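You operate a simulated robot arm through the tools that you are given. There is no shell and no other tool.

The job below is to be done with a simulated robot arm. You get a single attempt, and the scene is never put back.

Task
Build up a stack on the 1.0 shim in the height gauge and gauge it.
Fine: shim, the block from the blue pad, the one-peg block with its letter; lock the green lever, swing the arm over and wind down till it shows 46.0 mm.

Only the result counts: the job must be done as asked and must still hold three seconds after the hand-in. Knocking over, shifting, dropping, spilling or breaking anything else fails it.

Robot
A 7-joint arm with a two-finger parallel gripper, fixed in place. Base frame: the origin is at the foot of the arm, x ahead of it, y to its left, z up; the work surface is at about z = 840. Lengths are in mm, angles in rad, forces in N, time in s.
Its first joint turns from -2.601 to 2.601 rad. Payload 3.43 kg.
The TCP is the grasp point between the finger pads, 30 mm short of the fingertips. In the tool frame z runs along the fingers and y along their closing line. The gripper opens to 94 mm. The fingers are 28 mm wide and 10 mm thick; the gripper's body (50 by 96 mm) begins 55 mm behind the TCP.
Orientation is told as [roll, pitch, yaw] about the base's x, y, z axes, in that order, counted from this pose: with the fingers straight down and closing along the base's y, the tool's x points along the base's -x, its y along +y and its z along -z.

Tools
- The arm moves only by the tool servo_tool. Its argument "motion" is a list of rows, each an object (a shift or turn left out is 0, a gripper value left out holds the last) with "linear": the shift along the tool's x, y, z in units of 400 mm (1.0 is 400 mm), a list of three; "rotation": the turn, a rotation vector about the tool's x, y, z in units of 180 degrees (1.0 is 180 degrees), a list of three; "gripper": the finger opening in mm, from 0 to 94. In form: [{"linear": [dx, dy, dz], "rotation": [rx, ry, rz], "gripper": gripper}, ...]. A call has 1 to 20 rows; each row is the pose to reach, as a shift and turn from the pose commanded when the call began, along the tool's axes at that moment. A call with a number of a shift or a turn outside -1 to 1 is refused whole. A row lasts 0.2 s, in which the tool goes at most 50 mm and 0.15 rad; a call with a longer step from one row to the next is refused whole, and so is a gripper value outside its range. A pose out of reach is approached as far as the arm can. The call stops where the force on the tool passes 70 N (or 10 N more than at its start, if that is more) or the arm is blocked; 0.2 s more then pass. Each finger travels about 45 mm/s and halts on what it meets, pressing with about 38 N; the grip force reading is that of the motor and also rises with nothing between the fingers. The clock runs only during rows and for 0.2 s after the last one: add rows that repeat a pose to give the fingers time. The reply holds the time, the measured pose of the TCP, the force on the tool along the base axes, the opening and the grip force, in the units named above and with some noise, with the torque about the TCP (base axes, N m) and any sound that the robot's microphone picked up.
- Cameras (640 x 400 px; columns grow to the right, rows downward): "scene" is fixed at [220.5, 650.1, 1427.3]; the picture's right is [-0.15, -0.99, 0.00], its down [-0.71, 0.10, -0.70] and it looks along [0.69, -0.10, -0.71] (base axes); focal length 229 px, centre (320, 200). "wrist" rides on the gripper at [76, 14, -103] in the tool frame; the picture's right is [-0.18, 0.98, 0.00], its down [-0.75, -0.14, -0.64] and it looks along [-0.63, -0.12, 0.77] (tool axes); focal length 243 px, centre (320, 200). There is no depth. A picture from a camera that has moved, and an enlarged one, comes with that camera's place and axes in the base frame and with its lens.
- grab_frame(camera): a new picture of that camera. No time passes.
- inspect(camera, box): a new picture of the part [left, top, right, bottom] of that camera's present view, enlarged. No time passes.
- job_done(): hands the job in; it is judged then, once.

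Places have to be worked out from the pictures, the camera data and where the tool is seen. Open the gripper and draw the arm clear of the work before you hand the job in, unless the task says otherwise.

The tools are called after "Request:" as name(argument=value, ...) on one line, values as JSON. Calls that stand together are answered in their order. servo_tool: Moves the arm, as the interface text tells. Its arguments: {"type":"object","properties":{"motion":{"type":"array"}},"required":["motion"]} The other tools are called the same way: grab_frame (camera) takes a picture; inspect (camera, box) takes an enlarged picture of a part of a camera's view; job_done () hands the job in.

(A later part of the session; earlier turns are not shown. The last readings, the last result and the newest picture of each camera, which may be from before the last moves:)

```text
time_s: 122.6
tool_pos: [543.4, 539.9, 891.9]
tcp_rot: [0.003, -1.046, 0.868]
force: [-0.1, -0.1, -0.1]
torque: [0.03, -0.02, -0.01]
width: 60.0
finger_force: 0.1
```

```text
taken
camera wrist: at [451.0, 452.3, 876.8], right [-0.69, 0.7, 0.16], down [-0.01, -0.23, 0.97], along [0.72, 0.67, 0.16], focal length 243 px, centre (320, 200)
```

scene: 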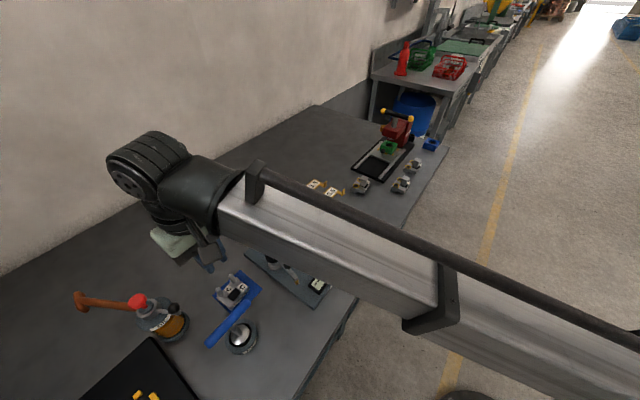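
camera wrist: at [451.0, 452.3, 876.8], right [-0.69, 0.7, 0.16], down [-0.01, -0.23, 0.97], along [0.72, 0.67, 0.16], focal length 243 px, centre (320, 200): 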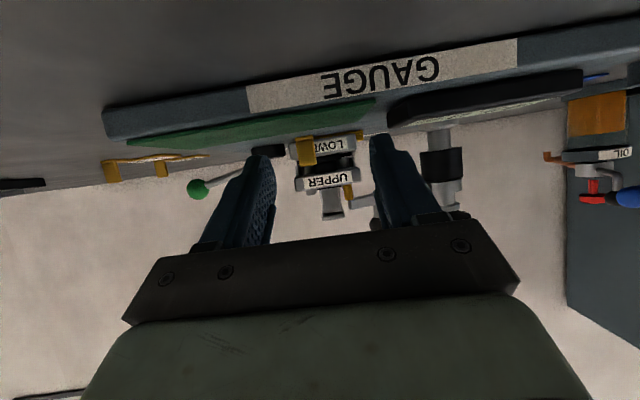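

Request:
inspect(camera="wrist", box=[320, 125, 360, 150])

Request:
inspect(camera="wrist", box=[280, 130, 320, 155])

Request:
inspect(camera="wrist", box=[320, 145, 360, 170])

Request:
inspect(camera="wrist", box=[285, 150, 325, 175])

```text
16.00 times, centred on (340, 138) of wrist
camera zoom: at [451.0, 452.3, 876.8], right [-0.69, 0.7, 0.16], down [-0.01, -0.23, 0.97], along [0.72, 0.67, 0.16], focal length 3882 px, centre (0, 1200)
```

zoom: 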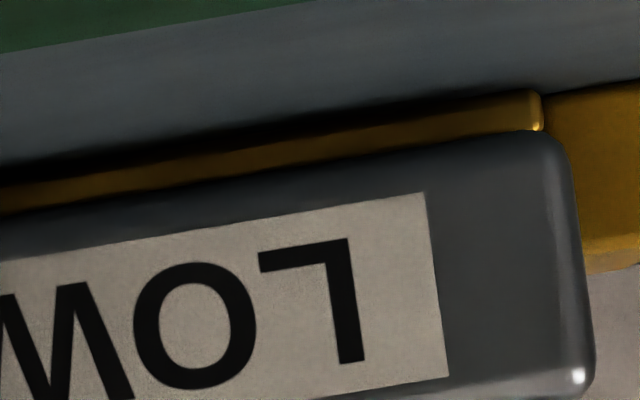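

```text
16.00 times, centred on (300, 142) of wrist
camera zoom: at [451.0, 452.3, 876.8], right [-0.69, 0.7, 0.16], down [-0.01, -0.23, 0.97], along [0.72, 0.67, 0.16], focal length 3882 px, centre (640, 1120)
```

zoom: 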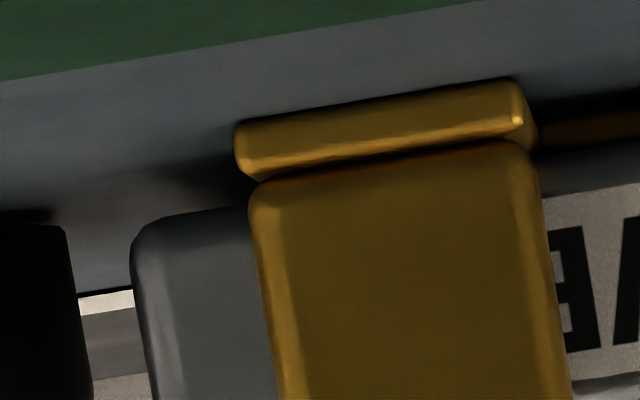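

```text
16.00 times, centred on (340, 158) of wrist
camera zoom: at [451.0, 452.3, 876.8], right [-0.69, 0.7, 0.16], down [-0.01, -0.23, 0.97], along [0.72, 0.67, 0.16], focal length 3882 px, centre (0, 880)
```

zoom: 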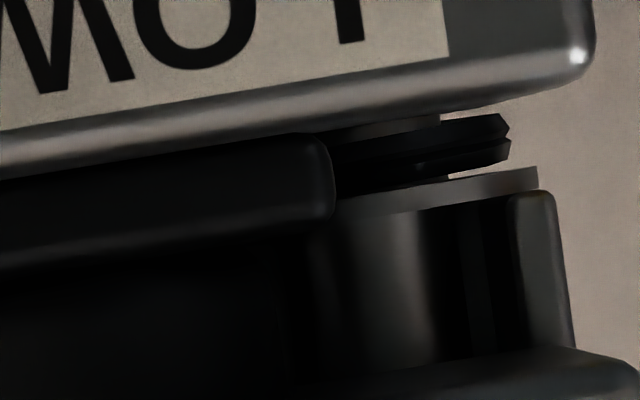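

```text
16.00 times, centred on (305, 162) of wrist
camera zoom: at [451.0, 452.3, 876.8], right [-0.69, 0.7, 0.16], down [-0.01, -0.23, 0.97], along [0.72, 0.67, 0.16], focal length 3882 px, centre (560, 800)
```

zoom: 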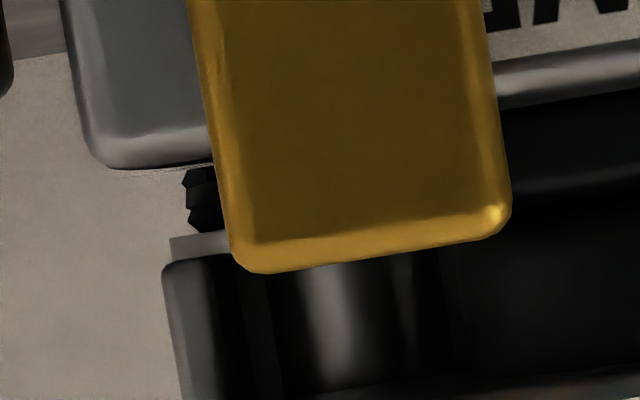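

This view shows the shim edge clearly under LOWER. On the -b side there's a sliver of light between LOWER's flange and UPPER's underside, so I'll look at UPPER's seating more closely.

Request:
inspect(camera="wrist", box=[285, 125, 365, 185])

Request:
inspect(camera="wrist", box=[295, 165, 335, 190])

Request:
inspect(camera="wrist", box=[325, 165, 365, 190])

```text
6.67 times, centred on (325, 155) of wrist
camera zoom: at [451.0, 452.3, 876.8], right [-0.69, 0.7, 0.16], down [-0.01, -0.23, 0.97], along [0.72, 0.67, 0.16], focal length 1618 px, centre (287, 500)
```

zoom: 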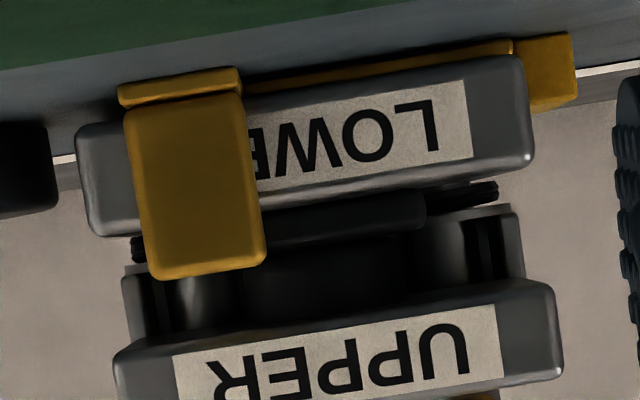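

```text
16.00 times, centred on (315, 178) of wrist
camera zoom: at [451.0, 452.3, 876.8], right [-0.69, 0.7, 0.16], down [-0.01, -0.23, 0.97], along [0.72, 0.67, 0.16], focal length 3882 px, centre (400, 560)
```

zoom: 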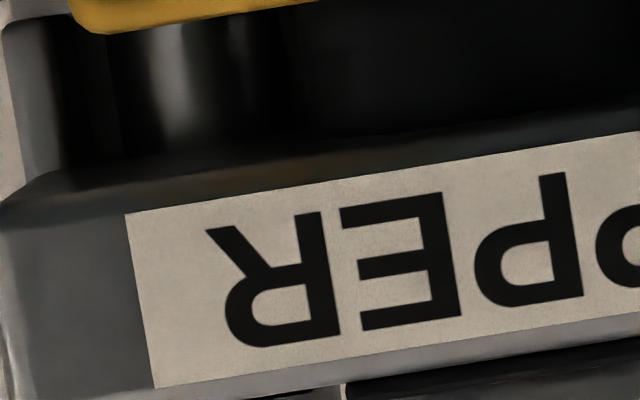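

```text
16.00 times, centred on (345, 178) of wrist
camera zoom: at [451.0, 452.3, 876.8], right [-0.69, 0.7, 0.16], down [-0.01, -0.23, 0.97], along [0.72, 0.67, 0.16], focal length 3882 px, centre (-80, 560)
```

zoom: 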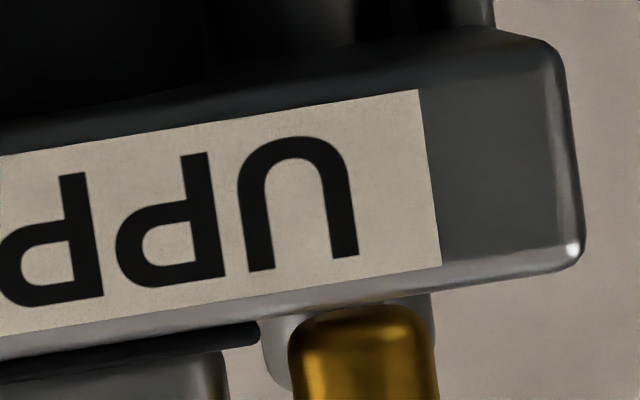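

LOWER and UPPER are parallel and the shim is clearly beneath. Next I'll raise the camera to graze along UPPER's top surface and check whether the gold tip is really touching it.

Request:
servo_tool(motion=[{"linear": [-0.035, 0, -0.02]}, {"linear": [-0.0693, 0, -0.04]}, {"linear": [-0.0693, 0, -0.04]}])

Request:
inspect(camera="wrist", box=[280, 130, 380, 210])

Request:
inspect(camera="wrist", box=[325, 145, 365, 170])

```text
time_s: 123.4
tool_pos: [542.9, 540.3, 924.4]
tcp_rot: [0.002, -1.046, 0.868]
force: [0.3, 0.1, 0.6]
torque: [0.02, 0.0, 0.03]
width: 60.0
finger_force: 0.1
```

```text
5.00 times, centred on (330, 170) of wrist
camera zoom: at [451.4, 452.6, 909.2], right [-0.69, 0.7, 0.16], down [-0.01, -0.23, 0.97], along [0.72, 0.67, 0.16], focal length 1213 px, centre (270, 350)
```

zoom: 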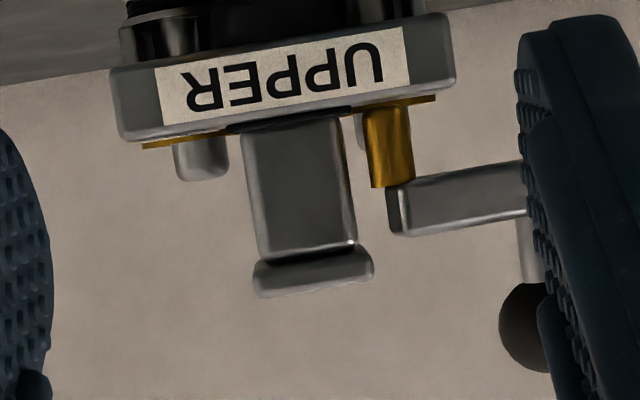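

```text
16.00 times, centred on (345, 158) of wrist
camera zoom: at [451.4, 452.6, 909.2], right [-0.69, 0.7, 0.16], down [-0.01, -0.23, 0.97], along [0.72, 0.67, 0.16], focal length 3882 px, centre (-80, 880)
```

zoom: 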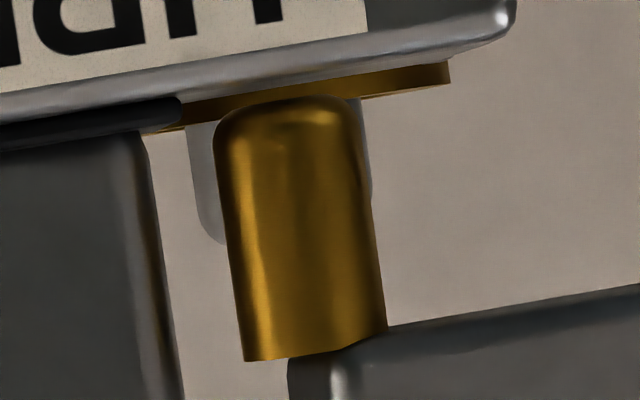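

The tip is still about 0.7 mm above UPPER's surface, with the raised bushing ring visible behind it, so it isn't in full contact yet. I'll check the display and the arm's height now.

Request:
inspect(camera="scene", box=[295, 222, 320, 242])

Request:
inspect(camera="scene", box=[310, 255, 370, 300])

```text
16.00 times, centred on (308, 232) of scene
camera zoom: at [220.5, 650.1, 1427.3], right [-0.15, -0.99, 0.0], down [-0.71, 0.1, -0.7], along [0.69, -0.1, -0.71], focal length 3666 px, centre (520, -312)
```

zoom: 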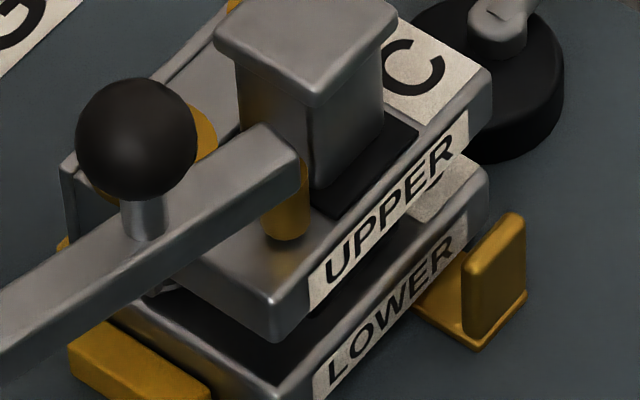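

```text
8.89 times, centred on (340, 278) of scene
camera zoom: at [220.5, 650.1, 1427.3], right [-0.15, -0.99, 0.0], down [-0.71, 0.1, -0.7], along [0.69, -0.1, -0.71], focal length 2037 px, centre (142, -489)
```

zoom: 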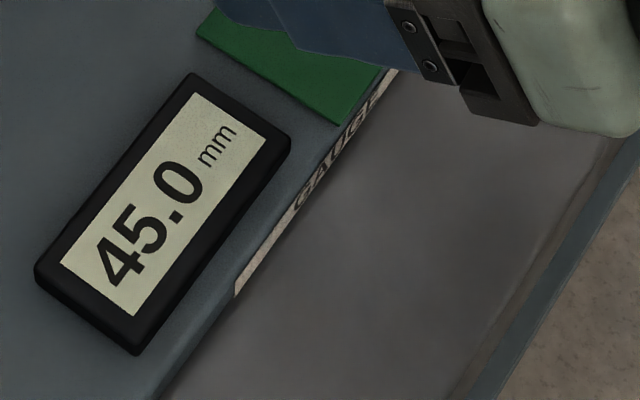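

The display shows 45.0 even with the tip still 0.7 mm above UPPER, so I haven't really reached contact. I'll return to the knob with a fresh grip angle and wind gently further down, reading the display as I go.

Request:
servo_tool(motion=[{"linear": [-0.08, 0, -0.05]}, {"linear": [-0.16, 0, -0.1]}, {"linear": [-0.2, 0, -0.12], "rotation": [0, 0.0476, 0]}, {"linear": [-0.2, 0, -0.12], "rotation": [0, 0.0952, 0]}, {"linear": [-0.2, 0, -0.12], "rotation": [0, 0.1428, 0]}, {"linear": [-0.2, 0, -0.12], "rotation": [0, 0.1904, 0]}, {"linear": [-0.2, 0, -0.12], "rotation": [0, 0.238, 0]}, {"linear": [-0.2, 0, -0.12], "rotation": [0, 0.2856, 0]}, {"linear": [-0.2, 0, -0.12], "rotation": [0, 0.333, 0]}])

```text
time_s: 125.4
tool_pos: [542.7, 538.5, 1016.9]
tcp_rot: [0.0, 0.002, 0.869]
force: [0.3, 0.1, -0.6]
torque: [0.0, -0.01, 0.02]
width: 60.2
finger_force: 0.1
```

Request:
servo_tool(motion=[{"linear": [0, 0, -0.11], "gripper": 66}, {"linear": [-0.07, 0.058, -0.11], "rotation": [0, 0, -0.027]}, {"linear": [-0.145, 0.116, -0.11], "rotation": [0, 0, -0.055]}, {"linear": [-0.22, 0.175, -0.11], "rotation": [0, 0, -0.082]}, {"linear": [-0.29, 0.233, -0.11], "rotation": [0, 0, -0.11]}, {"linear": [-0.362, 0.291, -0.11], "rotation": [0, 0, -0.137]}, {"linear": [-0.362, 0.291, -0.11], "rotation": [0, 0, -0.137]}])

Request:
grab_frame(camera="wrist")

Request:
inspect(camera="scene", box=[250, 195, 370, 300])

```text
time_s: 127.0
tool_pos: [546.8, 725.6, 1061.2]
tcp_rot: [-0.001, -0.001, 1.3]
force: [0.5, 0.0, -0.2]
torque: [0.02, -0.05, -0.04]
width: 65.7
finger_force: 0.1
```

```text
taken
camera wrist: at [513.8, 654.9, 1163.2], right [-0.9, 0.44, 0.0], down [0.34, 0.69, 0.64], along [0.28, 0.58, -0.77], focal length 243 px, centre (320, 200)
```

wrist: 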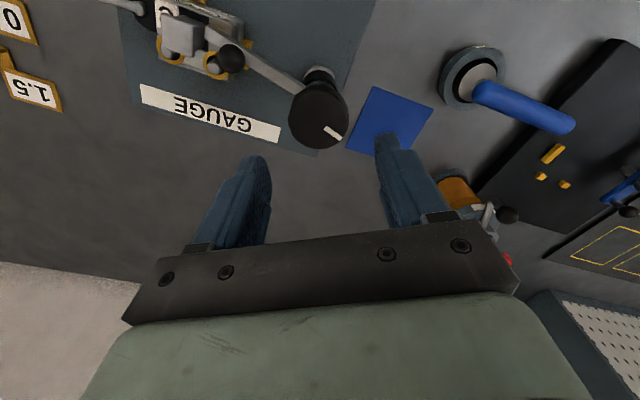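

```text
3.81 times, centred on (310, 248) of scene
camera zoom: at [220.5, 650.1, 1427.3], right [-0.15, -0.99, 0.0], down [-0.71, 0.1, -0.7], along [0.69, -0.1, -0.71], focal length 873 px, centre (358, 19)
```

zoom: 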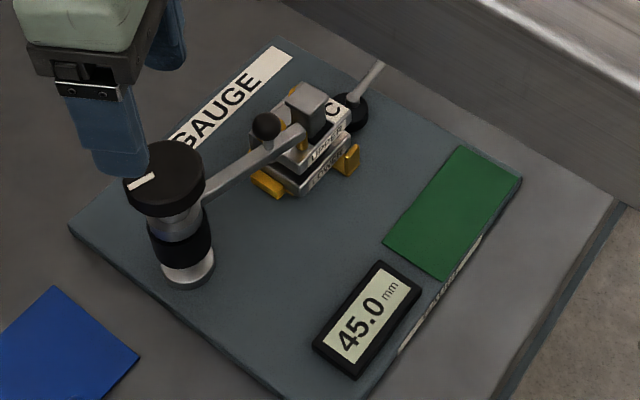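

Request:
servo_tool(motion=[{"linear": [0, 0, 0.08]}, {"linear": [0, 0, 0.15]}, {"linear": [0, 0, 0.185]}, {"linear": [0, 0, 0.1925]}, {"linear": [0, 0, 0.1925], "gripper": 40}, {"linear": [0, 0, 0.1925], "gripper": 40}, {"linear": [0, 0, 0.1925], "gripper": 40}])

Request:
inspect(camera="scene", box=[310, 255, 370, 300])

Request:
inspect(camera="wrist", box=[140, 0, 440, 230])

```text
time_s: 128.6
tool_pos: [547.7, 725.2, 984.0]
tcp_rot: [0.001, -0.002, 1.297]
force: [4.7, -1.8, -4.3]
torque: [0.18, -0.28, 0.0]
width: 49.0
finger_force: 45.3
```

```text
8.89 times, centred on (340, 278) of scene
camera zoom: at [220.5, 650.1, 1427.3], right [-0.15, -0.99, 0.0], down [-0.71, 0.1, -0.7], along [0.69, -0.1, -0.71], focal length 2037 px, centre (142, -489)
```

zoom: 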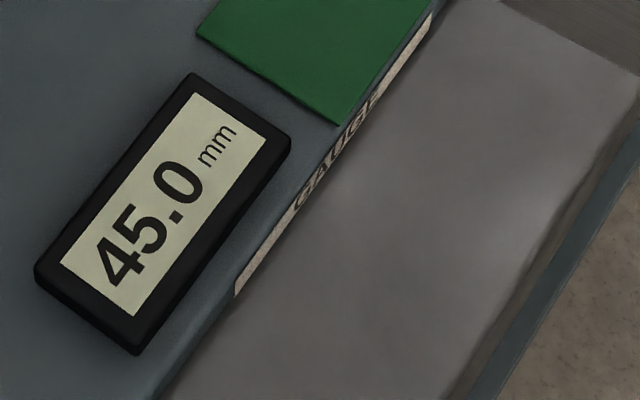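

```text
1.74 times, centred on (290, 115) of wrist
camera zoom: at [514.4, 654.8, 1086.2], right [-0.9, 0.44, 0.0], down [0.34, 0.69, 0.64], along [0.28, 0.58, -0.77], focal length 422 px, centre (372, 348)
```

zoom: 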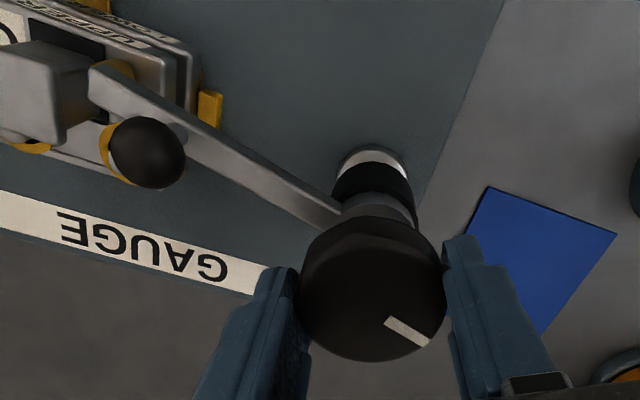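

Request:
servo_tool(motion=[{"linear": [0, -0.0012, 0], "rotation": [0, 0, 0.011]}, {"linear": [0, -0.0012, 0], "rotation": [0, 0, 0.022]}, {"linear": [0, -0.0012, 0], "rotation": [0, 0, 0.022]}])

Request:
inspect(camera="scene", box=[310, 255, 370, 300])

Request:
inspect(camera="scene", box=[295, 222, 320, 242])

```text
time_s: 129.4
tool_pos: [547.7, 724.5, 983.9]
tcp_rot: [0.001, -0.001, 1.23]
force: [3.0, -2.0, -10.3]
torque: [0.25, -0.65, -0.03]
width: 49.2
finger_force: 45.0
```

```text
8.89 times, centred on (340, 278) of scene
camera zoom: at [220.5, 650.1, 1427.3], right [-0.15, -0.99, 0.0], down [-0.71, 0.1, -0.7], along [0.69, -0.1, -0.71], focal length 2037 px, centre (142, -489)
```

zoom: 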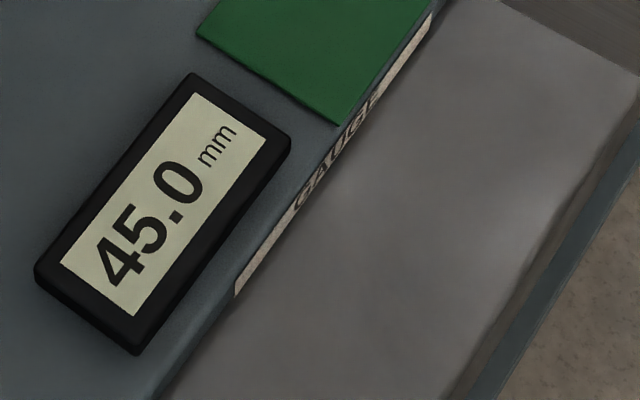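

```text
16.00 times, centred on (308, 232) of scene
camera zoom: at [220.5, 650.1, 1427.3], right [-0.15, -0.99, 0.0], down [-0.71, 0.1, -0.7], along [0.69, -0.1, -0.71], focal length 3666 px, centre (520, -312)
```

zoom: 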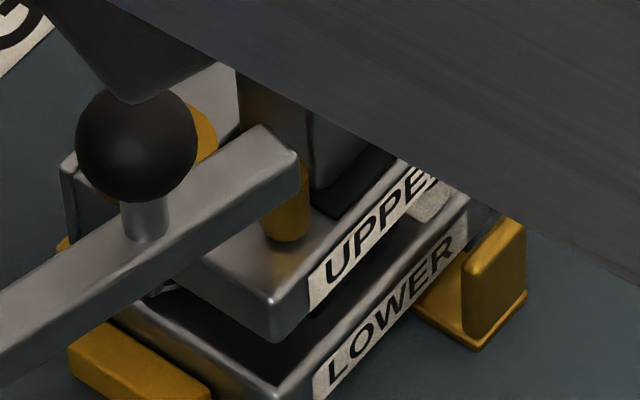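

Request:
servo_tool(motion=[{"rotation": [0, 0, 0.008]}, {"rotation": [0, 0, 0.016]}, {"rotation": [0, 0, 0.016]}])

Request:
inspect(camera="scene", box=[310, 255, 370, 300])

Request:
inspect(camera="scene", box=[295, 222, 320, 242])

```text
time_s: 130.2
tool_pos: [547.6, 724.6, 983.2]
tcp_rot: [0.001, 0.002, 1.18]
force: [5.0, -3.6, -10.0]
torque: [0.0, 0.08, -0.03]
width: 48.8
finger_force: 45.2
```

```text
8.89 times, centred on (340, 278) of scene
camera zoom: at [220.5, 650.1, 1427.3], right [-0.15, -0.99, 0.0], down [-0.71, 0.1, -0.7], along [0.69, -0.1, -0.71], focal length 2037 px, centre (142, -489)
```

zoom: 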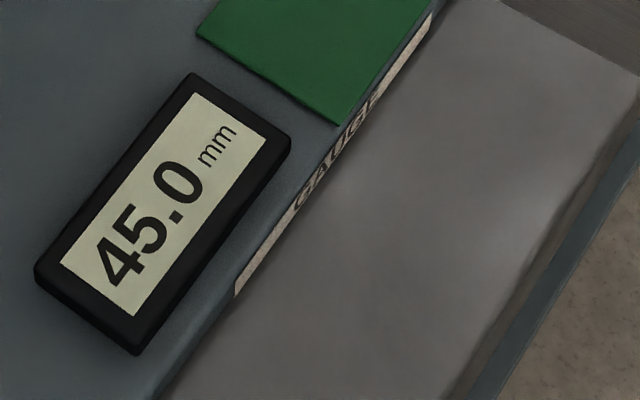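

```text
16.00 times, centred on (308, 232) of scene
camera zoom: at [220.5, 650.1, 1427.3], right [-0.15, -0.99, 0.0], down [-0.71, 0.1, -0.7], along [0.69, -0.1, -0.71], focal length 3666 px, centre (520, -312)
```

zoom: 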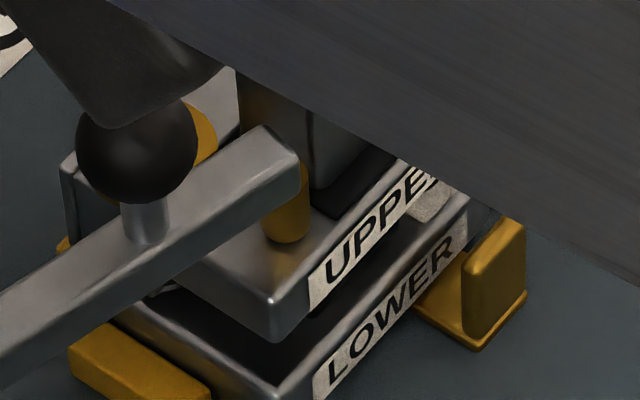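

The reading stays at 45.0 however the knob is positioned, so it's the stack height the gauge measures. I'll back the tip off slightly and measure the stack's real height independently by touching the plate and then UPPER's top lightly with the closed fingertips.

Request:
servo_tool(motion=[{"rotation": [0, 0, -0.012]}, {"rotation": [0, 0, -0.024]}, {"rotation": [0, 0, -0.024], "gripper": 60}, {"rotation": [0, 0, -0.024], "gripper": 64}, {"linear": [0, 0, -0.05], "rotation": [0, 0, -0.024], "gripper": 64}, {"linear": [0, 0, -0.15], "rotation": [0, 0, -0.024], "gripper": 64}, {"linear": [0, 0, -0.25], "rotation": [0, 0, -0.024], "gripper": 40}])

Request:
inspect(camera="scene", box=[310, 255, 370, 300])

```text
time_s: 131.8
tool_pos: [547.6, 726.2, 1086.1]
tcp_rot: [0.0, 0.0, 1.256]
force: [-0.3, 0.2, -0.2]
torque: [-0.05, 0.04, -0.02]
width: 40.0
finger_force: 0.1
```

```text
8.89 times, centred on (340, 278) of scene
camera zoom: at [220.5, 650.1, 1427.3], right [-0.15, -0.99, 0.0], down [-0.71, 0.1, -0.7], along [0.69, -0.1, -0.71], focal length 2037 px, centre (142, -489)
```

zoom: 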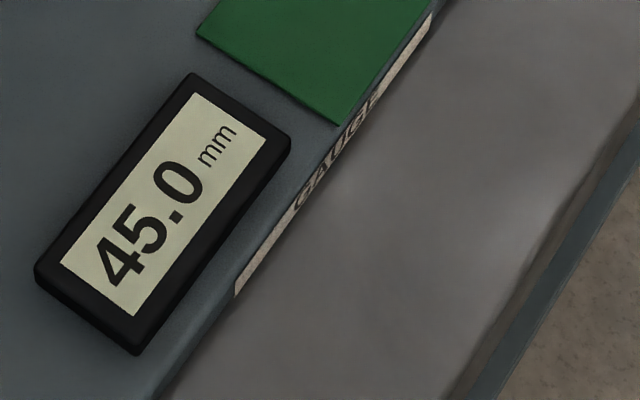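

Request:
servo_tool(motion=[{"linear": [0.065, -0.057, 0], "rotation": [0, 0, 0.03], "gripper": 0}, {"linear": [0.13, -0.114, 0], "rotation": [0, 0, 0.06]}, {"linear": [0.195, -0.17, 0], "rotation": [0, 0, 0.09]}, {"linear": [0.26, -0.227, 0], "rotation": [0, 0, 0.12]}, {"linear": [0.3255, -0.284, 0], "rotation": [0, 0, 0.15]}, {"linear": [0.3255, -0.284, 0.1], "rotation": [0, 0, 0.15]}, {"linear": [0.3255, -0.284, 0.2], "rotation": [0, 0, 0.15]}, {"linear": [0.3255, -0.284, 0.3], "rotation": [0, 0, 0.15]}, {"linear": [0.3255, -0.284, 0.4], "rotation": [0, 0, 0.15]}, {"linear": [0.3255, -0.284, 0.46], "rotation": [0, 0, 0.15]}])

Request:
grab_frame(camera="wrist")

Request:
inspect(camera="scene", box=[270, 190, 370, 270])

```text
time_s: 134.0
tool_pos: [614.6, 564.5, 900.1]
tcp_rot: [0.002, -0.001, 0.785]
force: [0.2, 0.3, -0.4]
torque: [0.01, 0.0, -0.03]
width: 0.0
finger_force: 32.9
```

```text
taken
camera wrist: at [551.8, 520.6, 1002.6], right [-0.56, 0.83, 0.0], down [0.63, 0.43, 0.64], along [0.53, 0.36, -0.77], focal length 243 px, centre (320, 200)
```

wrist: 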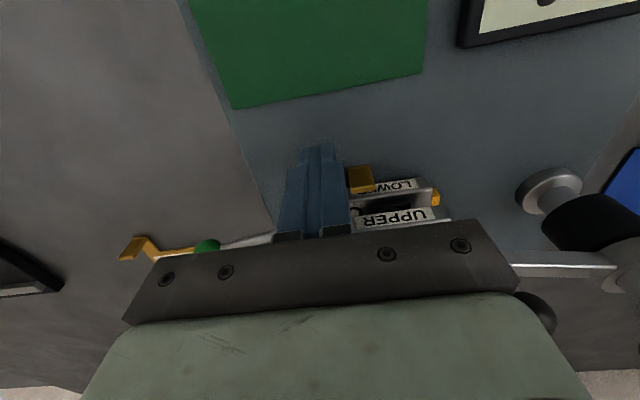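

```text
5.00 times, centred on (320, 230) of scene
camera zoom: at [220.5, 650.1, 1427.3], right [-0.15, -0.99, 0.0], down [-0.71, 0.1, -0.7], along [0.69, -0.1, -0.71], focal length 1146 px, centre (320, 50)
```

zoom: 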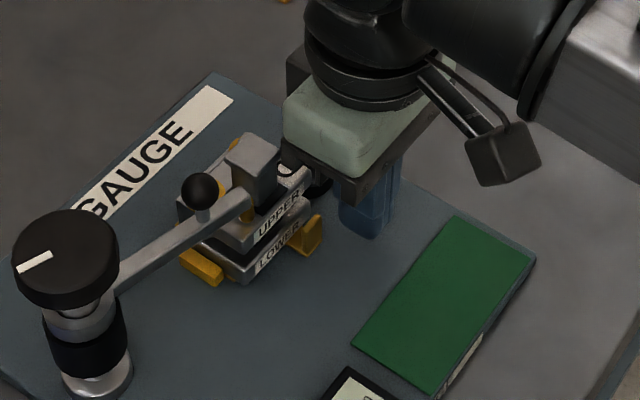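

Request:
servo_tool(motion=[{"linear": [0, 0, 0.015]}, {"linear": [0, 0, 0.028]}, {"linear": [0, 0, 0.033]}, {"linear": [0, 0, 0.033]}])

Request:
servo_tool(motion=[{"linear": [0, 0, 0.00125]}, {"linear": [0, 0, 0.0025]}, {"linear": [0, 0, 0.0025]}])

```text
time_s: 135.0
tool_pos: [615.2, 565.1, 887.4]
tcp_rot: [0.0, -0.001, 0.784]
force: [0.0, 0.2, -0.5]
torque: [-0.04, 0.01, 0.02]
width: 0.0
finger_force: 32.6
```

```text
time_s: 135.8
tool_pos: [615.2, 565.5, 885.4]
tcp_rot: [0.001, -0.002, 0.785]
force: [0.2, 0.8, -0.3]
torque: [0.01, -0.01, -0.02]
width: 0.0
finger_force: 33.1
```

Request:
servo_tool(motion=[{"linear": [0, 0, 0.001]}, {"linear": [0, 0, 0.001]}])

Request:
servo_tool(motion=[{"linear": [0, 0, 0.001]}, {"linear": [0, 0, 0.001]}])

Request:
servo_tool(motion=[{"linear": [0, 0, 0.001]}, {"linear": [0, 0, 0.001]}])

```text
time_s: 136.4
tool_pos: [615.7, 566.6, 887.0]
tcp_rot: [0.002, -0.002, 0.782]
force: [0.9, -0.4, 0.2]
torque: [0.0, 0.01, 0.0]
width: 0.0
finger_force: 32.8
```

```text
time_s: 137.0
tool_pos: [614.8, 565.5, 886.5]
tcp_rot: [0.001, -0.001, 0.782]
force: [0.0, -0.4, 0.8]
torque: [0.02, 0.0, -0.01]
width: 0.1
finger_force: 33.0
```

```text
time_s: 137.6
tool_pos: [616.2, 564.9, 885.0]
tcp_rot: [0.001, -0.001, 0.784]
force: [3.1, 0.3, 6.7]
torque: [-0.05, -0.04, 0.02]
width: 0.0
finger_force: 33.2
```

Plate contact was felt at a commanded depth of 15.2 mm. I'll rise, move over UPPER's C-label corner and touch it the same way.

Request:
servo_tool(motion=[{"linear": [0, 0, -0.06]}, {"linear": [0, 0, -0.12]}, {"linear": [0, 0, -0.175]}, {"linear": [-0.055, 0.016, -0.175]}, {"linear": [-0.1125, 0.0325, -0.175]}, {"linear": [-0.1125, 0.0325, -0.15]}, {"linear": [-0.1125, 0.0325, -0.15]}])

Request:
grab_frame(camera="wrist")

Request:
inspect(camera="wrist", box=[240, 100, 400, 220])

Request:
inspect(camera="scene", box=[285, 195, 345, 245])

```text
time_s: 139.2
tool_pos: [637.8, 607.1, 943.7]
tcp_rot: [0.001, -0.003, 0.784]
force: [0.6, 0.5, 0.3]
torque: [-0.04, 0.0, 0.0]
width: 0.4
finger_force: 33.3
```

```text
taken
camera wrist: at [574.2, 562.4, 1046.7], right [-0.56, 0.83, 0.0], down [0.63, 0.43, 0.64], along [0.53, 0.36, -0.77], focal length 243 px, centre (320, 200)
```

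wrist: 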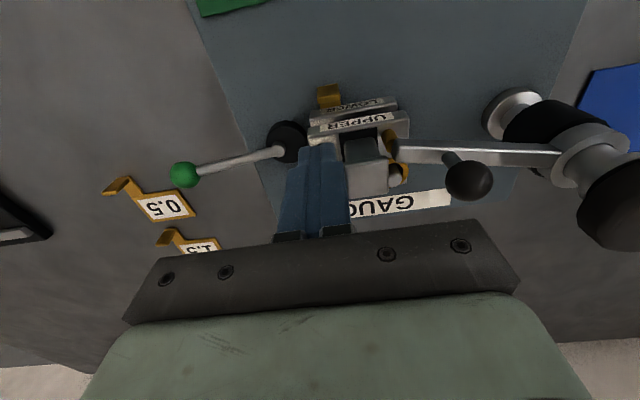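

```text
3.33 times, centred on (320, 160) of wrist
camera zoom: at [574.2, 562.4, 1046.7], right [-0.56, 0.83, 0.0], down [0.63, 0.43, 0.64], along [0.53, 0.36, -0.77], focal length 809 px, centre (320, 333)
```

zoom: 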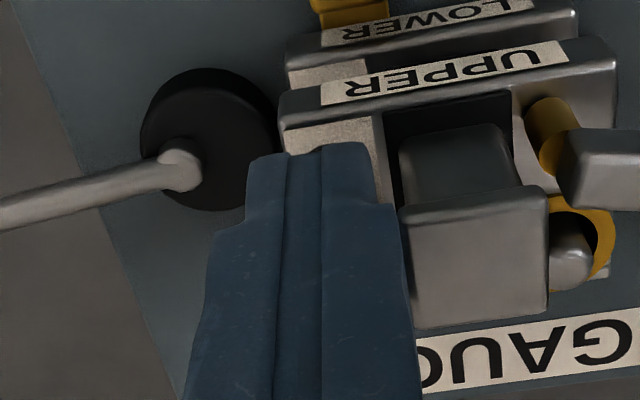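

```text
8.00 times, centred on (315, 220) of scene
camera zoom: at [220.5, 650.1, 1427.3], right [-0.15, -0.99, 0.0], down [-0.71, 0.1, -0.7], along [0.69, -0.1, -0.71], focal length 1833 px, centre (360, 40)
```

zoom: 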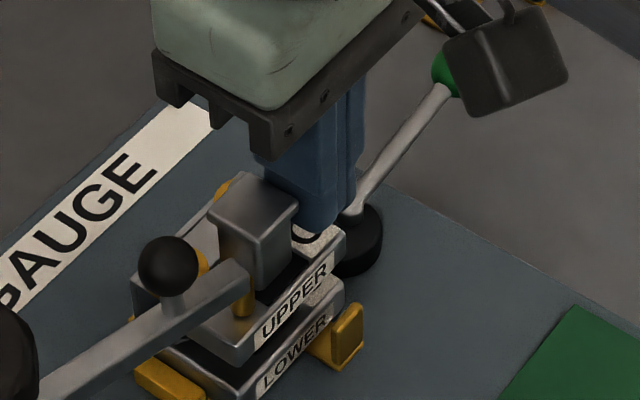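

Request:
servo_tool(motion=[{"linear": [0.0075, -0.01, 0]}, {"linear": [0.0075, -0.01, 0.0125]}, {"linear": [0.0075, -0.01, 0.025]}, {"linear": [0.0075, -0.01, 0.025]}])

Request:
servo_tool(motion=[{"linear": [0, 0, 0.001]}, {"linear": [0, 0, 0.001]}])

Request:
servo_tool(motion=[{"linear": [0, 0, 0.001]}, {"linear": [0, 0, 0.001]}])

```text
time_s: 140.2
tool_pos: [639.2, 602.6, 934.6]
tcp_rot: [0.002, -0.003, 0.782]
force: [0.6, -0.4, -0.2]
torque: [-0.01, 0.01, -0.01]
width: 0.1
finger_force: 33.3
```

```text
time_s: 140.8
tool_pos: [638.8, 602.6, 934.4]
tcp_rot: [0.002, -0.001, 0.782]
force: [0.5, 0.2, -0.2]
torque: [-0.02, 0.0, 0.01]
width: 0.1
finger_force: 32.7
```

```text
time_s: 141.4
tool_pos: [637.6, 601.5, 933.8]
tcp_rot: [0.002, -0.002, 0.784]
force: [0.8, 0.7, 1.5]
torque: [-0.02, 0.01, 0.05]
width: 0.0
finger_force: 33.2
```

Request:
servo_tool(motion=[{"linear": [0, 0, 0.0006]}, {"linear": [0, 0, 0.0006]}])

Request:
servo_tool(motion=[{"linear": [0, 0, 0.0006]}, {"linear": [0, 0, 0.0006]}])

Request:
servo_tool(motion=[{"linear": [0, 0, 0.0006]}, {"linear": [0, 0, 0.0006]}])

```text
time_s: 142.0
tool_pos: [638.6, 601.5, 934.7]
tcp_rot: [0.0, -0.003, 0.785]
force: [-0.2, -1.9, 3.7]
torque: [-0.08, -0.01, 0.06]
width: 0.0
finger_force: 32.9
```

```text
time_s: 142.6
tool_pos: [638.2, 601.9, 935.0]
tcp_rot: [-0.001, -0.001, 0.784]
force: [-0.3, -2.3, 6.3]
torque: [-0.02, -0.02, 0.01]
width: 0.0
finger_force: 32.4
```

```text
time_s: 143.2
tool_pos: [639.6, 602.0, 933.2]
tcp_rot: [0.002, -0.001, 0.783]
force: [0.1, -2.8, 7.2]
torque: [-0.04, -0.02, 0.02]
width: 0.1
finger_force: 33.0
```

By touch, UPPER's top is about 48.9 mm above the plate, and the low view hinted at a small gap between LOWER's flanges and UPPER. UPPER may not be fully seated, so I'll retreat and take a careful low view of that joint.

Request:
servo_tool(motion=[{"linear": [0, 0, -0.02]}, {"linear": [0, 0, -0.1]}, {"linear": [0.05, 0, -0.2]}, {"linear": [0.15, 0.02, -0.2]}, {"linear": [0.25, 0.04, -0.2]}, {"linear": [0.28, 0.05, -0.2], "gripper": 62}])

Request:
servo_tool(motion=[{"rotation": [0, -0.0476, 0]}, {"rotation": [0, -0.0952, 0]}, {"rotation": [0, -0.1428, 0]}, {"rotation": [0, -0.1904, 0]}, {"rotation": [0, -0.238, 0]}, {"rotation": [0, -0.2856, 0]}, {"rotation": [0, -0.333, 0]}])

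Request:
grab_frame(camera="wrist")

```text
time_s: 144.6
tool_pos: [544.7, 535.7, 1013.3]
tcp_rot: [0.003, -0.003, 0.783]
force: [-0.4, -0.7, 0.0]
torque: [0.0, 0.01, -0.04]
width: 32.4
finger_force: 0.1
```

```text
time_s: 146.2
tool_pos: [544.3, 536.8, 1012.5]
tcp_rot: [0.003, -1.05, 0.785]
force: [0.5, 0.2, 0.4]
torque: [-0.01, -0.03, -0.03]
width: 62.1
finger_force: 0.1
```

```text
taken
camera wrist: at [445.8, 457.0, 998.3], right [-0.63, 0.76, 0.16], down [-0.03, -0.23, 0.97], along [0.78, 0.61, 0.17], focal length 243 px, centre (320, 200)
```

wrist: 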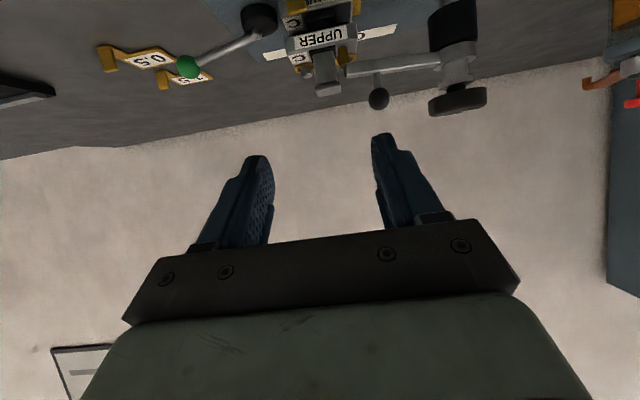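

Request:
servo_tool(motion=[{"linear": [0.08, 0, 0.046]}, {"linear": [0.16, 0, 0.092]}, {"linear": [0.22, 0, 0.127]}, {"linear": [0.2555, 0, 0.1475]}, {"linear": [0.2555, 0, 0.1475]}])

Request:
inspect(camera="wrist", box=[280, 120, 370, 185])

Request:
inspect(camera="wrist", box=[320, 140, 360, 165])

Request:
inspect(camera="wrist", box=[290, 145, 330, 170])

```text
time_s: 147.4
tool_pos: [544.8, 535.3, 895.6]
tcp_rot: [0.002, -1.047, 0.784]
force: [0.2, -0.2, 0.2]
torque: [-0.02, 0.01, -0.04]
width: 61.9
finger_force: 0.0
```

```text
6.15 times, centred on (325, 152) of wrist
camera zoom: at [445.2, 456.6, 879.7], right [-0.63, 0.76, 0.16], down [-0.03, -0.23, 0.97], along [0.78, 0.61, 0.16], focal length 1493 px, centre (289, 492)
```

zoom: 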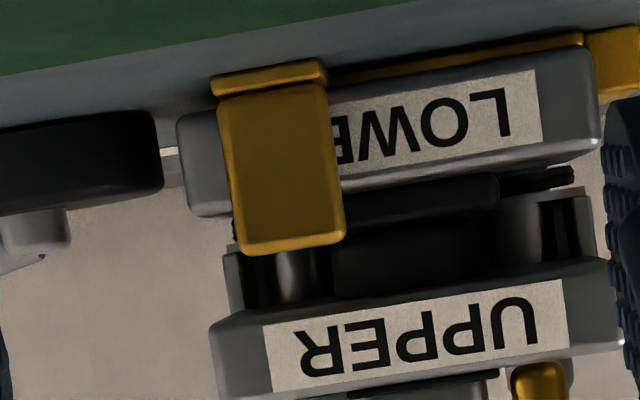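

```text
16.00 times, centred on (340, 152) of wrist
camera zoom: at [445.2, 456.6, 879.7], right [-0.63, 0.76, 0.16], down [-0.03, -0.23, 0.97], along [0.78, 0.61, 0.16], focal length 3882 px, centre (0, 960)
```

zoom: 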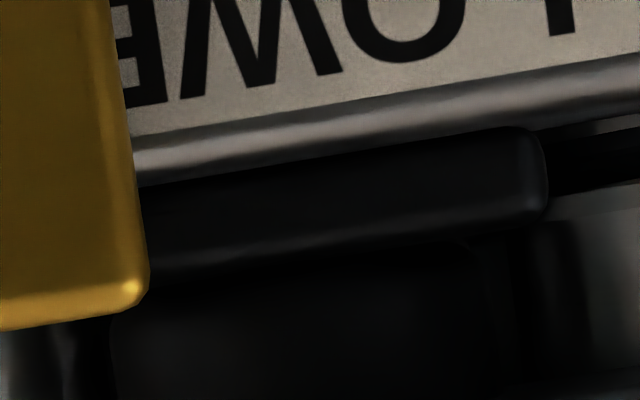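

```text
16.00 times, centred on (310, 158) of wrist
camera zoom: at [445.2, 456.6, 879.7], right [-0.63, 0.76, 0.16], down [-0.03, -0.23, 0.97], along [0.78, 0.61, 0.16], focal length 3882 px, centre (480, 880)
```

zoom: 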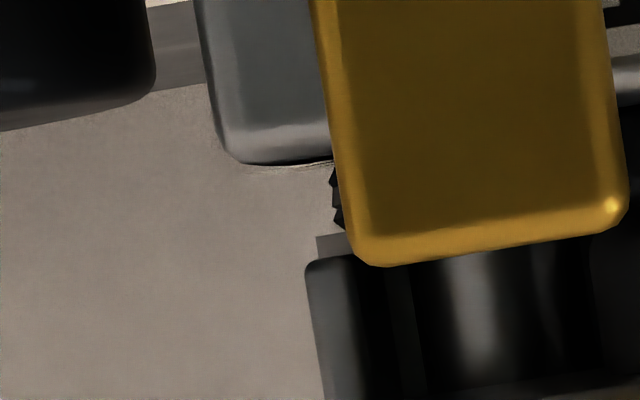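

Request:
inspect(camera="wrist", box=[345, 138, 385, 163])

Request:
inspect(camera="wrist", box=[300, 165, 340, 190])

```text
16.00 times, centred on (365, 150) of wrist
camera zoom: at [445.2, 456.6, 879.7], right [-0.63, 0.76, 0.16], down [-0.03, -0.23, 0.97], along [0.78, 0.61, 0.16], focal length 3882 px, centre (-400, 992)
```

zoom: 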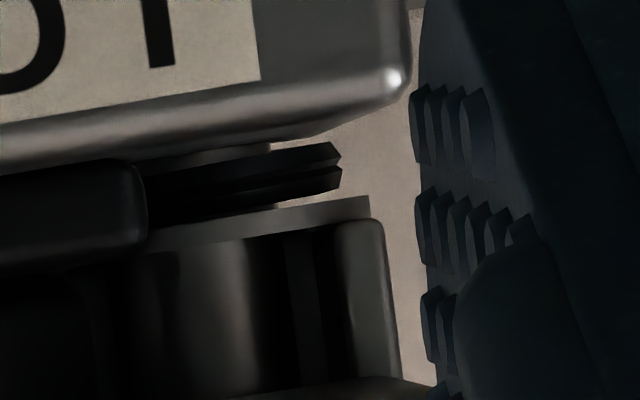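

```text
16.00 times, centred on (320, 178) of wrist
camera zoom: at [445.2, 456.6, 879.7], right [-0.63, 0.76, 0.16], down [-0.03, -0.23, 0.97], along [0.78, 0.61, 0.16], focal length 3882 px, centre (320, 560)
```

zoom: 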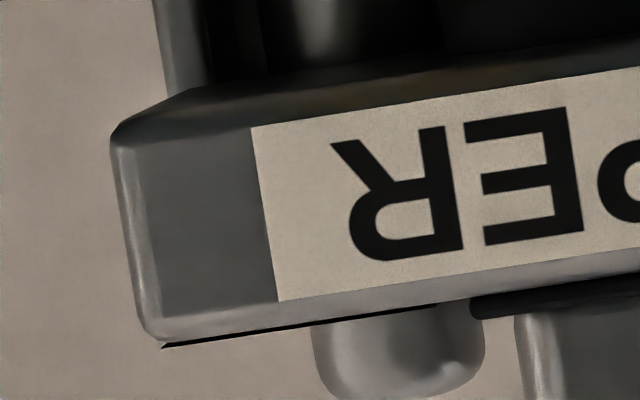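

The blocks look properly mated in this view, so I'd like to know what the readout depends on. I'll test whether the lever really is in the locked state by moving it back and watching the display.

Request:
servo_tool(motion=[{"linear": [-0.08, 0, -0.046]}, {"linear": [-0.16, 0, -0.092]}, {"linear": [-0.24, 0, -0.139], "rotation": [0, 0.0476, 0]}, {"linear": [-0.24, 0, -0.139], "rotation": [0, 0.0952, 0]}, {"linear": [-0.24, 0, -0.139], "rotation": [0, 0.1428, 0]}, {"linear": [-0.24, 0, -0.139], "rotation": [0, 0.1904, 0]}, {"linear": [-0.24, 0, -0.139], "rotation": [0, 0.238, 0]}, {"linear": [-0.24, 0, -0.139], "rotation": [0, 0.2856, 0]}, {"linear": [-0.24, 0, -0.139], "rotation": [0, 0.333, 0]}])

Request:
inspect(camera="scene", box=[250, 190, 370, 300])

```text
time_s: 149.4
tool_pos: [544.7, 537.4, 1006.9]
tcp_rot: [-0.002, 0.003, 0.783]
force: [-0.3, -0.3, 0.2]
torque: [0.0, -0.01, -0.02]
width: 62.1
finger_force: 0.1
```

```text
3.64 times, centred on (310, 245) of scene
camera zoom: at [220.5, 650.1, 1427.3], right [-0.15, -0.99, 0.0], down [-0.71, 0.1, -0.7], along [0.69, -0.1, -0.71], focal length 833 px, centre (356, 36)
```

zoom: 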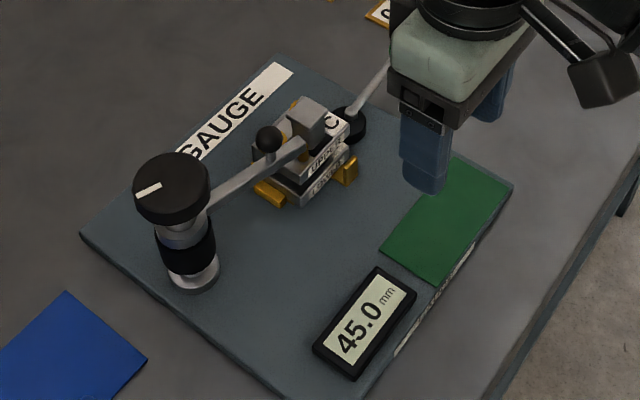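

Request:
servo_tool(motion=[{"linear": [-0.028, -0.0285, 0], "rotation": [0, 0, -0.045], "gripper": 34}, {"linear": [-0.057, -0.057, 0], "rotation": [0, 0, -0.09]}, {"linear": [-0.085, -0.0856, 0], "rotation": [0, 0, -0.136]}, {"linear": [-0.113, -0.114, 0], "rotation": [0, 0, -0.181]}, {"linear": [-0.142, -0.1426, 0], "rotation": [0, 0, -0.226]}, {"linear": [-0.17, -0.171, 0], "rotation": [0, 0, -0.272]}, {"linear": [-0.198, -0.2, 0], "rotation": [0, 0, -0.317]}, {"linear": [-0.227, -0.228, 0], "rotation": [0, 0, -0.362]}, {"linear": [-0.255, -0.257, 0], "rotation": [0, 0, -0.407]}, {"linear": [-0.284, -0.285, 0], "rotation": [0, 0, -0.453]}, {"linear": [-0.312, -0.3138, 0], "rotation": [0, 0, -0.498]}, {"linear": [-0.312, -0.3138, 0], "rotation": [0, 0, -0.498]}])

Request:
grab_frame(camera="wrist")

Request:
inspect(camera="wrist", box=[250, 60, 400, 210])

```text
time_s: 152.0
tool_pos: [722.5, 536.1, 1005.5]
tcp_rot: [-0.002, -0.003, 2.351]
force: [-0.2, 0.3, -0.5]
torque: [-0.02, -0.02, -0.04]
width: 33.9
finger_force: 0.1
```

```text
taken
camera wrist: at [766.5, 471.6, 1108.4], right [-0.83, -0.56, 0.0], down [-0.43, 0.63, 0.64], along [-0.36, 0.53, -0.77], focal length 243 px, centre (320, 200)
```

wrist: 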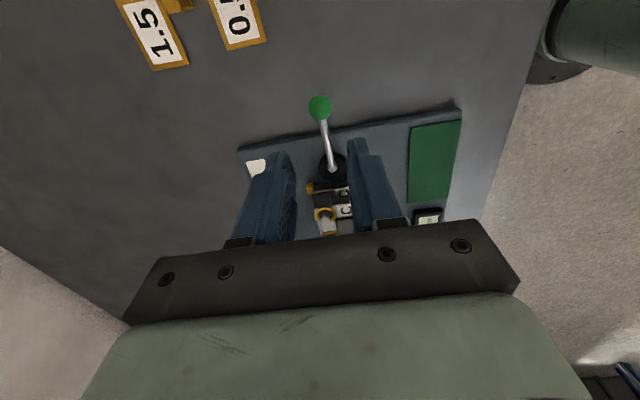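

```text
2.67 times, centred on (325, 135) of wrist
camera zoom: at [766.5, 471.6, 1108.4], right [-0.83, -0.56, 0.0], down [-0.43, 0.63, 0.64], along [-0.36, 0.53, -0.77], focal length 647 px, centre (307, 373)
```

zoom: 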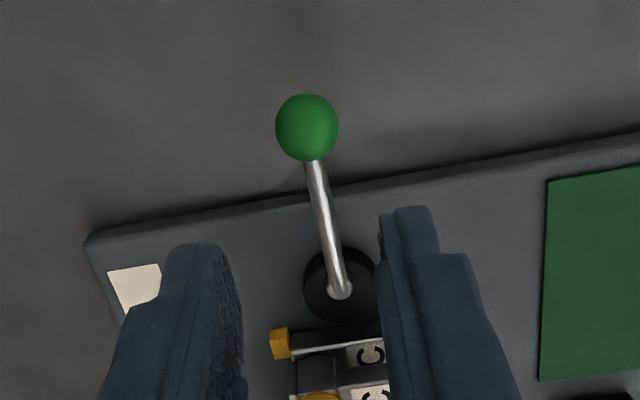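

From above, the cam does press on LOWER's end, so the lever is properly locked. The low view suggests UPPER's foot rests on top of LOWER's black socket, leaving about a 1 mm gap at the flanges, so UPPER needs to drop in. First I'll wind the tip up out of the way.

Request:
servo_tool(motion=[{"linear": [0, 0, -0.07], "gripper": 66}, {"linear": [0, 0, -0.1425]}, {"linear": [-0.08, -0.0025, -0.1425], "rotation": [0, 0, 0.0458]}, {"linear": [-0.16, -0.005, -0.1425], "rotation": [0, 0, 0.0916]}, {"linear": [-0.24, -0.0076, -0.1425], "rotation": [0, 0, 0.1374]}, {"linear": [-0.32, -0.01, -0.1425], "rotation": [0, 0, 0.1832]}, {"linear": [-0.4, -0.0127, -0.1425], "rotation": [0, 0, 0.229]}, {"linear": [-0.48, -0.0152, -0.1425], "rotation": [0, 0, 0.2748]}, {"linear": [-0.56, -0.0178, -0.1425], "rotation": [0, 0, 0.3206]}, {"linear": [-0.6425, -0.0203, -0.1425], "rotation": [0, 0, 0.3664]}, {"linear": [-0.6425, -0.0203, -0.1425], "rotation": [0, 0, 0.3664]}])

Request:
grab_frame(camera="wrist")

```text
time_s: 154.4
tool_pos: [548.0, 726.2, 1063.5]
tcp_rot: [-0.002, -0.002, 1.195]
force: [-0.5, 1.1, 0.7]
torque: [-0.01, -0.01, 0.01]
width: 65.9
finger_force: 0.1
```

```text
taken
camera wrist: at [507.3, 659.3, 1165.9], right [-0.85, 0.53, 0.0], down [0.41, 0.65, 0.64], along [0.34, 0.55, -0.77], focal length 243 px, centre (320, 200)
```

wrist: 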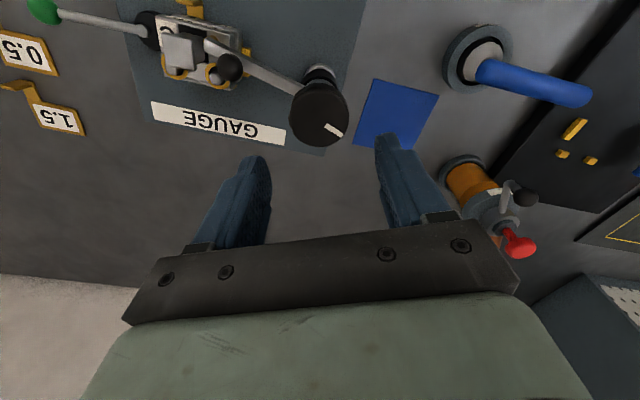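

Request:
inspect(camera="wrist", box=[140, 10, 260, 100])

Request:
inspect(camera="scene", box=[292, 212, 332, 240])

```text
4.44 times, centred on (200, 55) of wrist
camera zoom: at [507.3, 659.3, 1165.9], right [-0.85, 0.53, 0.0], down [0.41, 0.65, 0.64], along [0.34, 0.55, -0.77], focal length 1078 px, centre (853, 844)
```

zoom: 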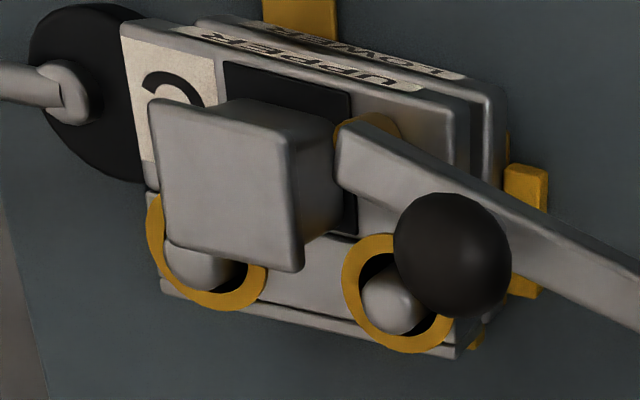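

```text
14.29 times, centred on (312, 226) of scene
camera zoom: at [220.5, 650.1, 1427.3], right [-0.15, -0.99, 0.0], down [-0.71, 0.1, -0.7], along [0.69, -0.1, -0.71], focal length 3273 px, centre (434, -171)
```

zoom: 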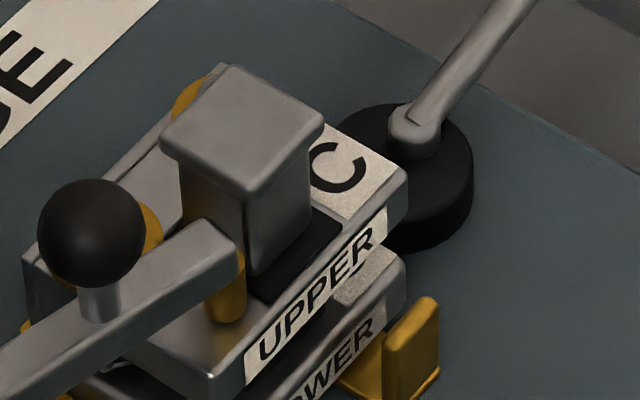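

Seen from here, the pegs sit toward the -b side of UPPER's bushings, so UPPER is about 2 mm off LOWER and its foot can't drop in. I'll grip the knob and wind the tip up for clearance before re-seating UPPER.

Request:
servo_tool(motion=[{"linear": [0, 0, 0.08]}, {"linear": [0, 0, 0.15]}, {"linear": [0, 0, 0.19]}, {"linear": [0, 0, 0.198]}, {"linear": [0, 0, 0.198], "gripper": 40}, {"linear": [0, 0, 0.198], "gripper": 40}, {"linear": [0, 0, 0.198], "gripper": 40}])

Request:
servo_tool(motion=[{"rotation": [0, 0, -0.04]}, {"rotation": [0, 0, -0.08]}, {"rotation": [0, 0, -0.12]}, {"rotation": [0, 0, -0.16]}, {"rotation": [0, 0, -0.2]}, {"rotation": [0, 0, -0.24]}, {"rotation": [0, 0, -0.28]}, {"rotation": [0, 0, -0.32]}])

Request:
inspect(camera="scene", box=[250, 190, 370, 300])

```text
time_s: 156.0
tool_pos: [547.1, 725.4, 983.4]
tcp_rot: [0.0, -0.002, 1.196]
force: [4.3, -1.4, -4.1]
torque: [0.17, -0.25, -0.01]
width: 48.8
finger_force: 45.0
```

```text
time_s: 157.8
tool_pos: [546.9, 725.2, 982.8]
tcp_rot: [-0.001, 0.0, 2.206]
force: [6.2, 1.2, -7.5]
torque: [0.25, 0.02, -0.01]
width: 49.2
finger_force: 44.5
```

```text
3.64 times, centred on (310, 245) of scene
camera zoom: at [220.5, 650.1, 1427.3], right [-0.15, -0.99, 0.0], down [-0.71, 0.1, -0.7], along [0.69, -0.1, -0.71], focal length 833 px, centre (356, 36)
```

zoom: 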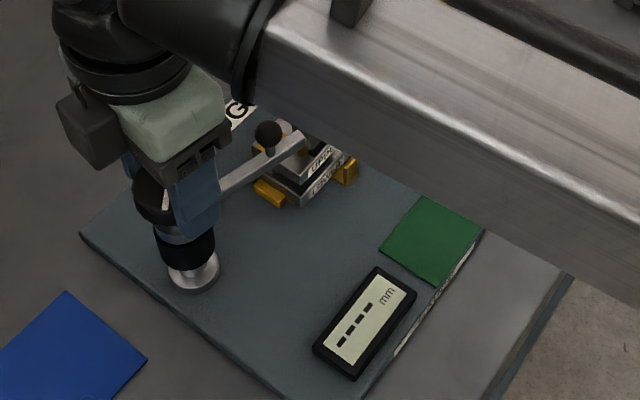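

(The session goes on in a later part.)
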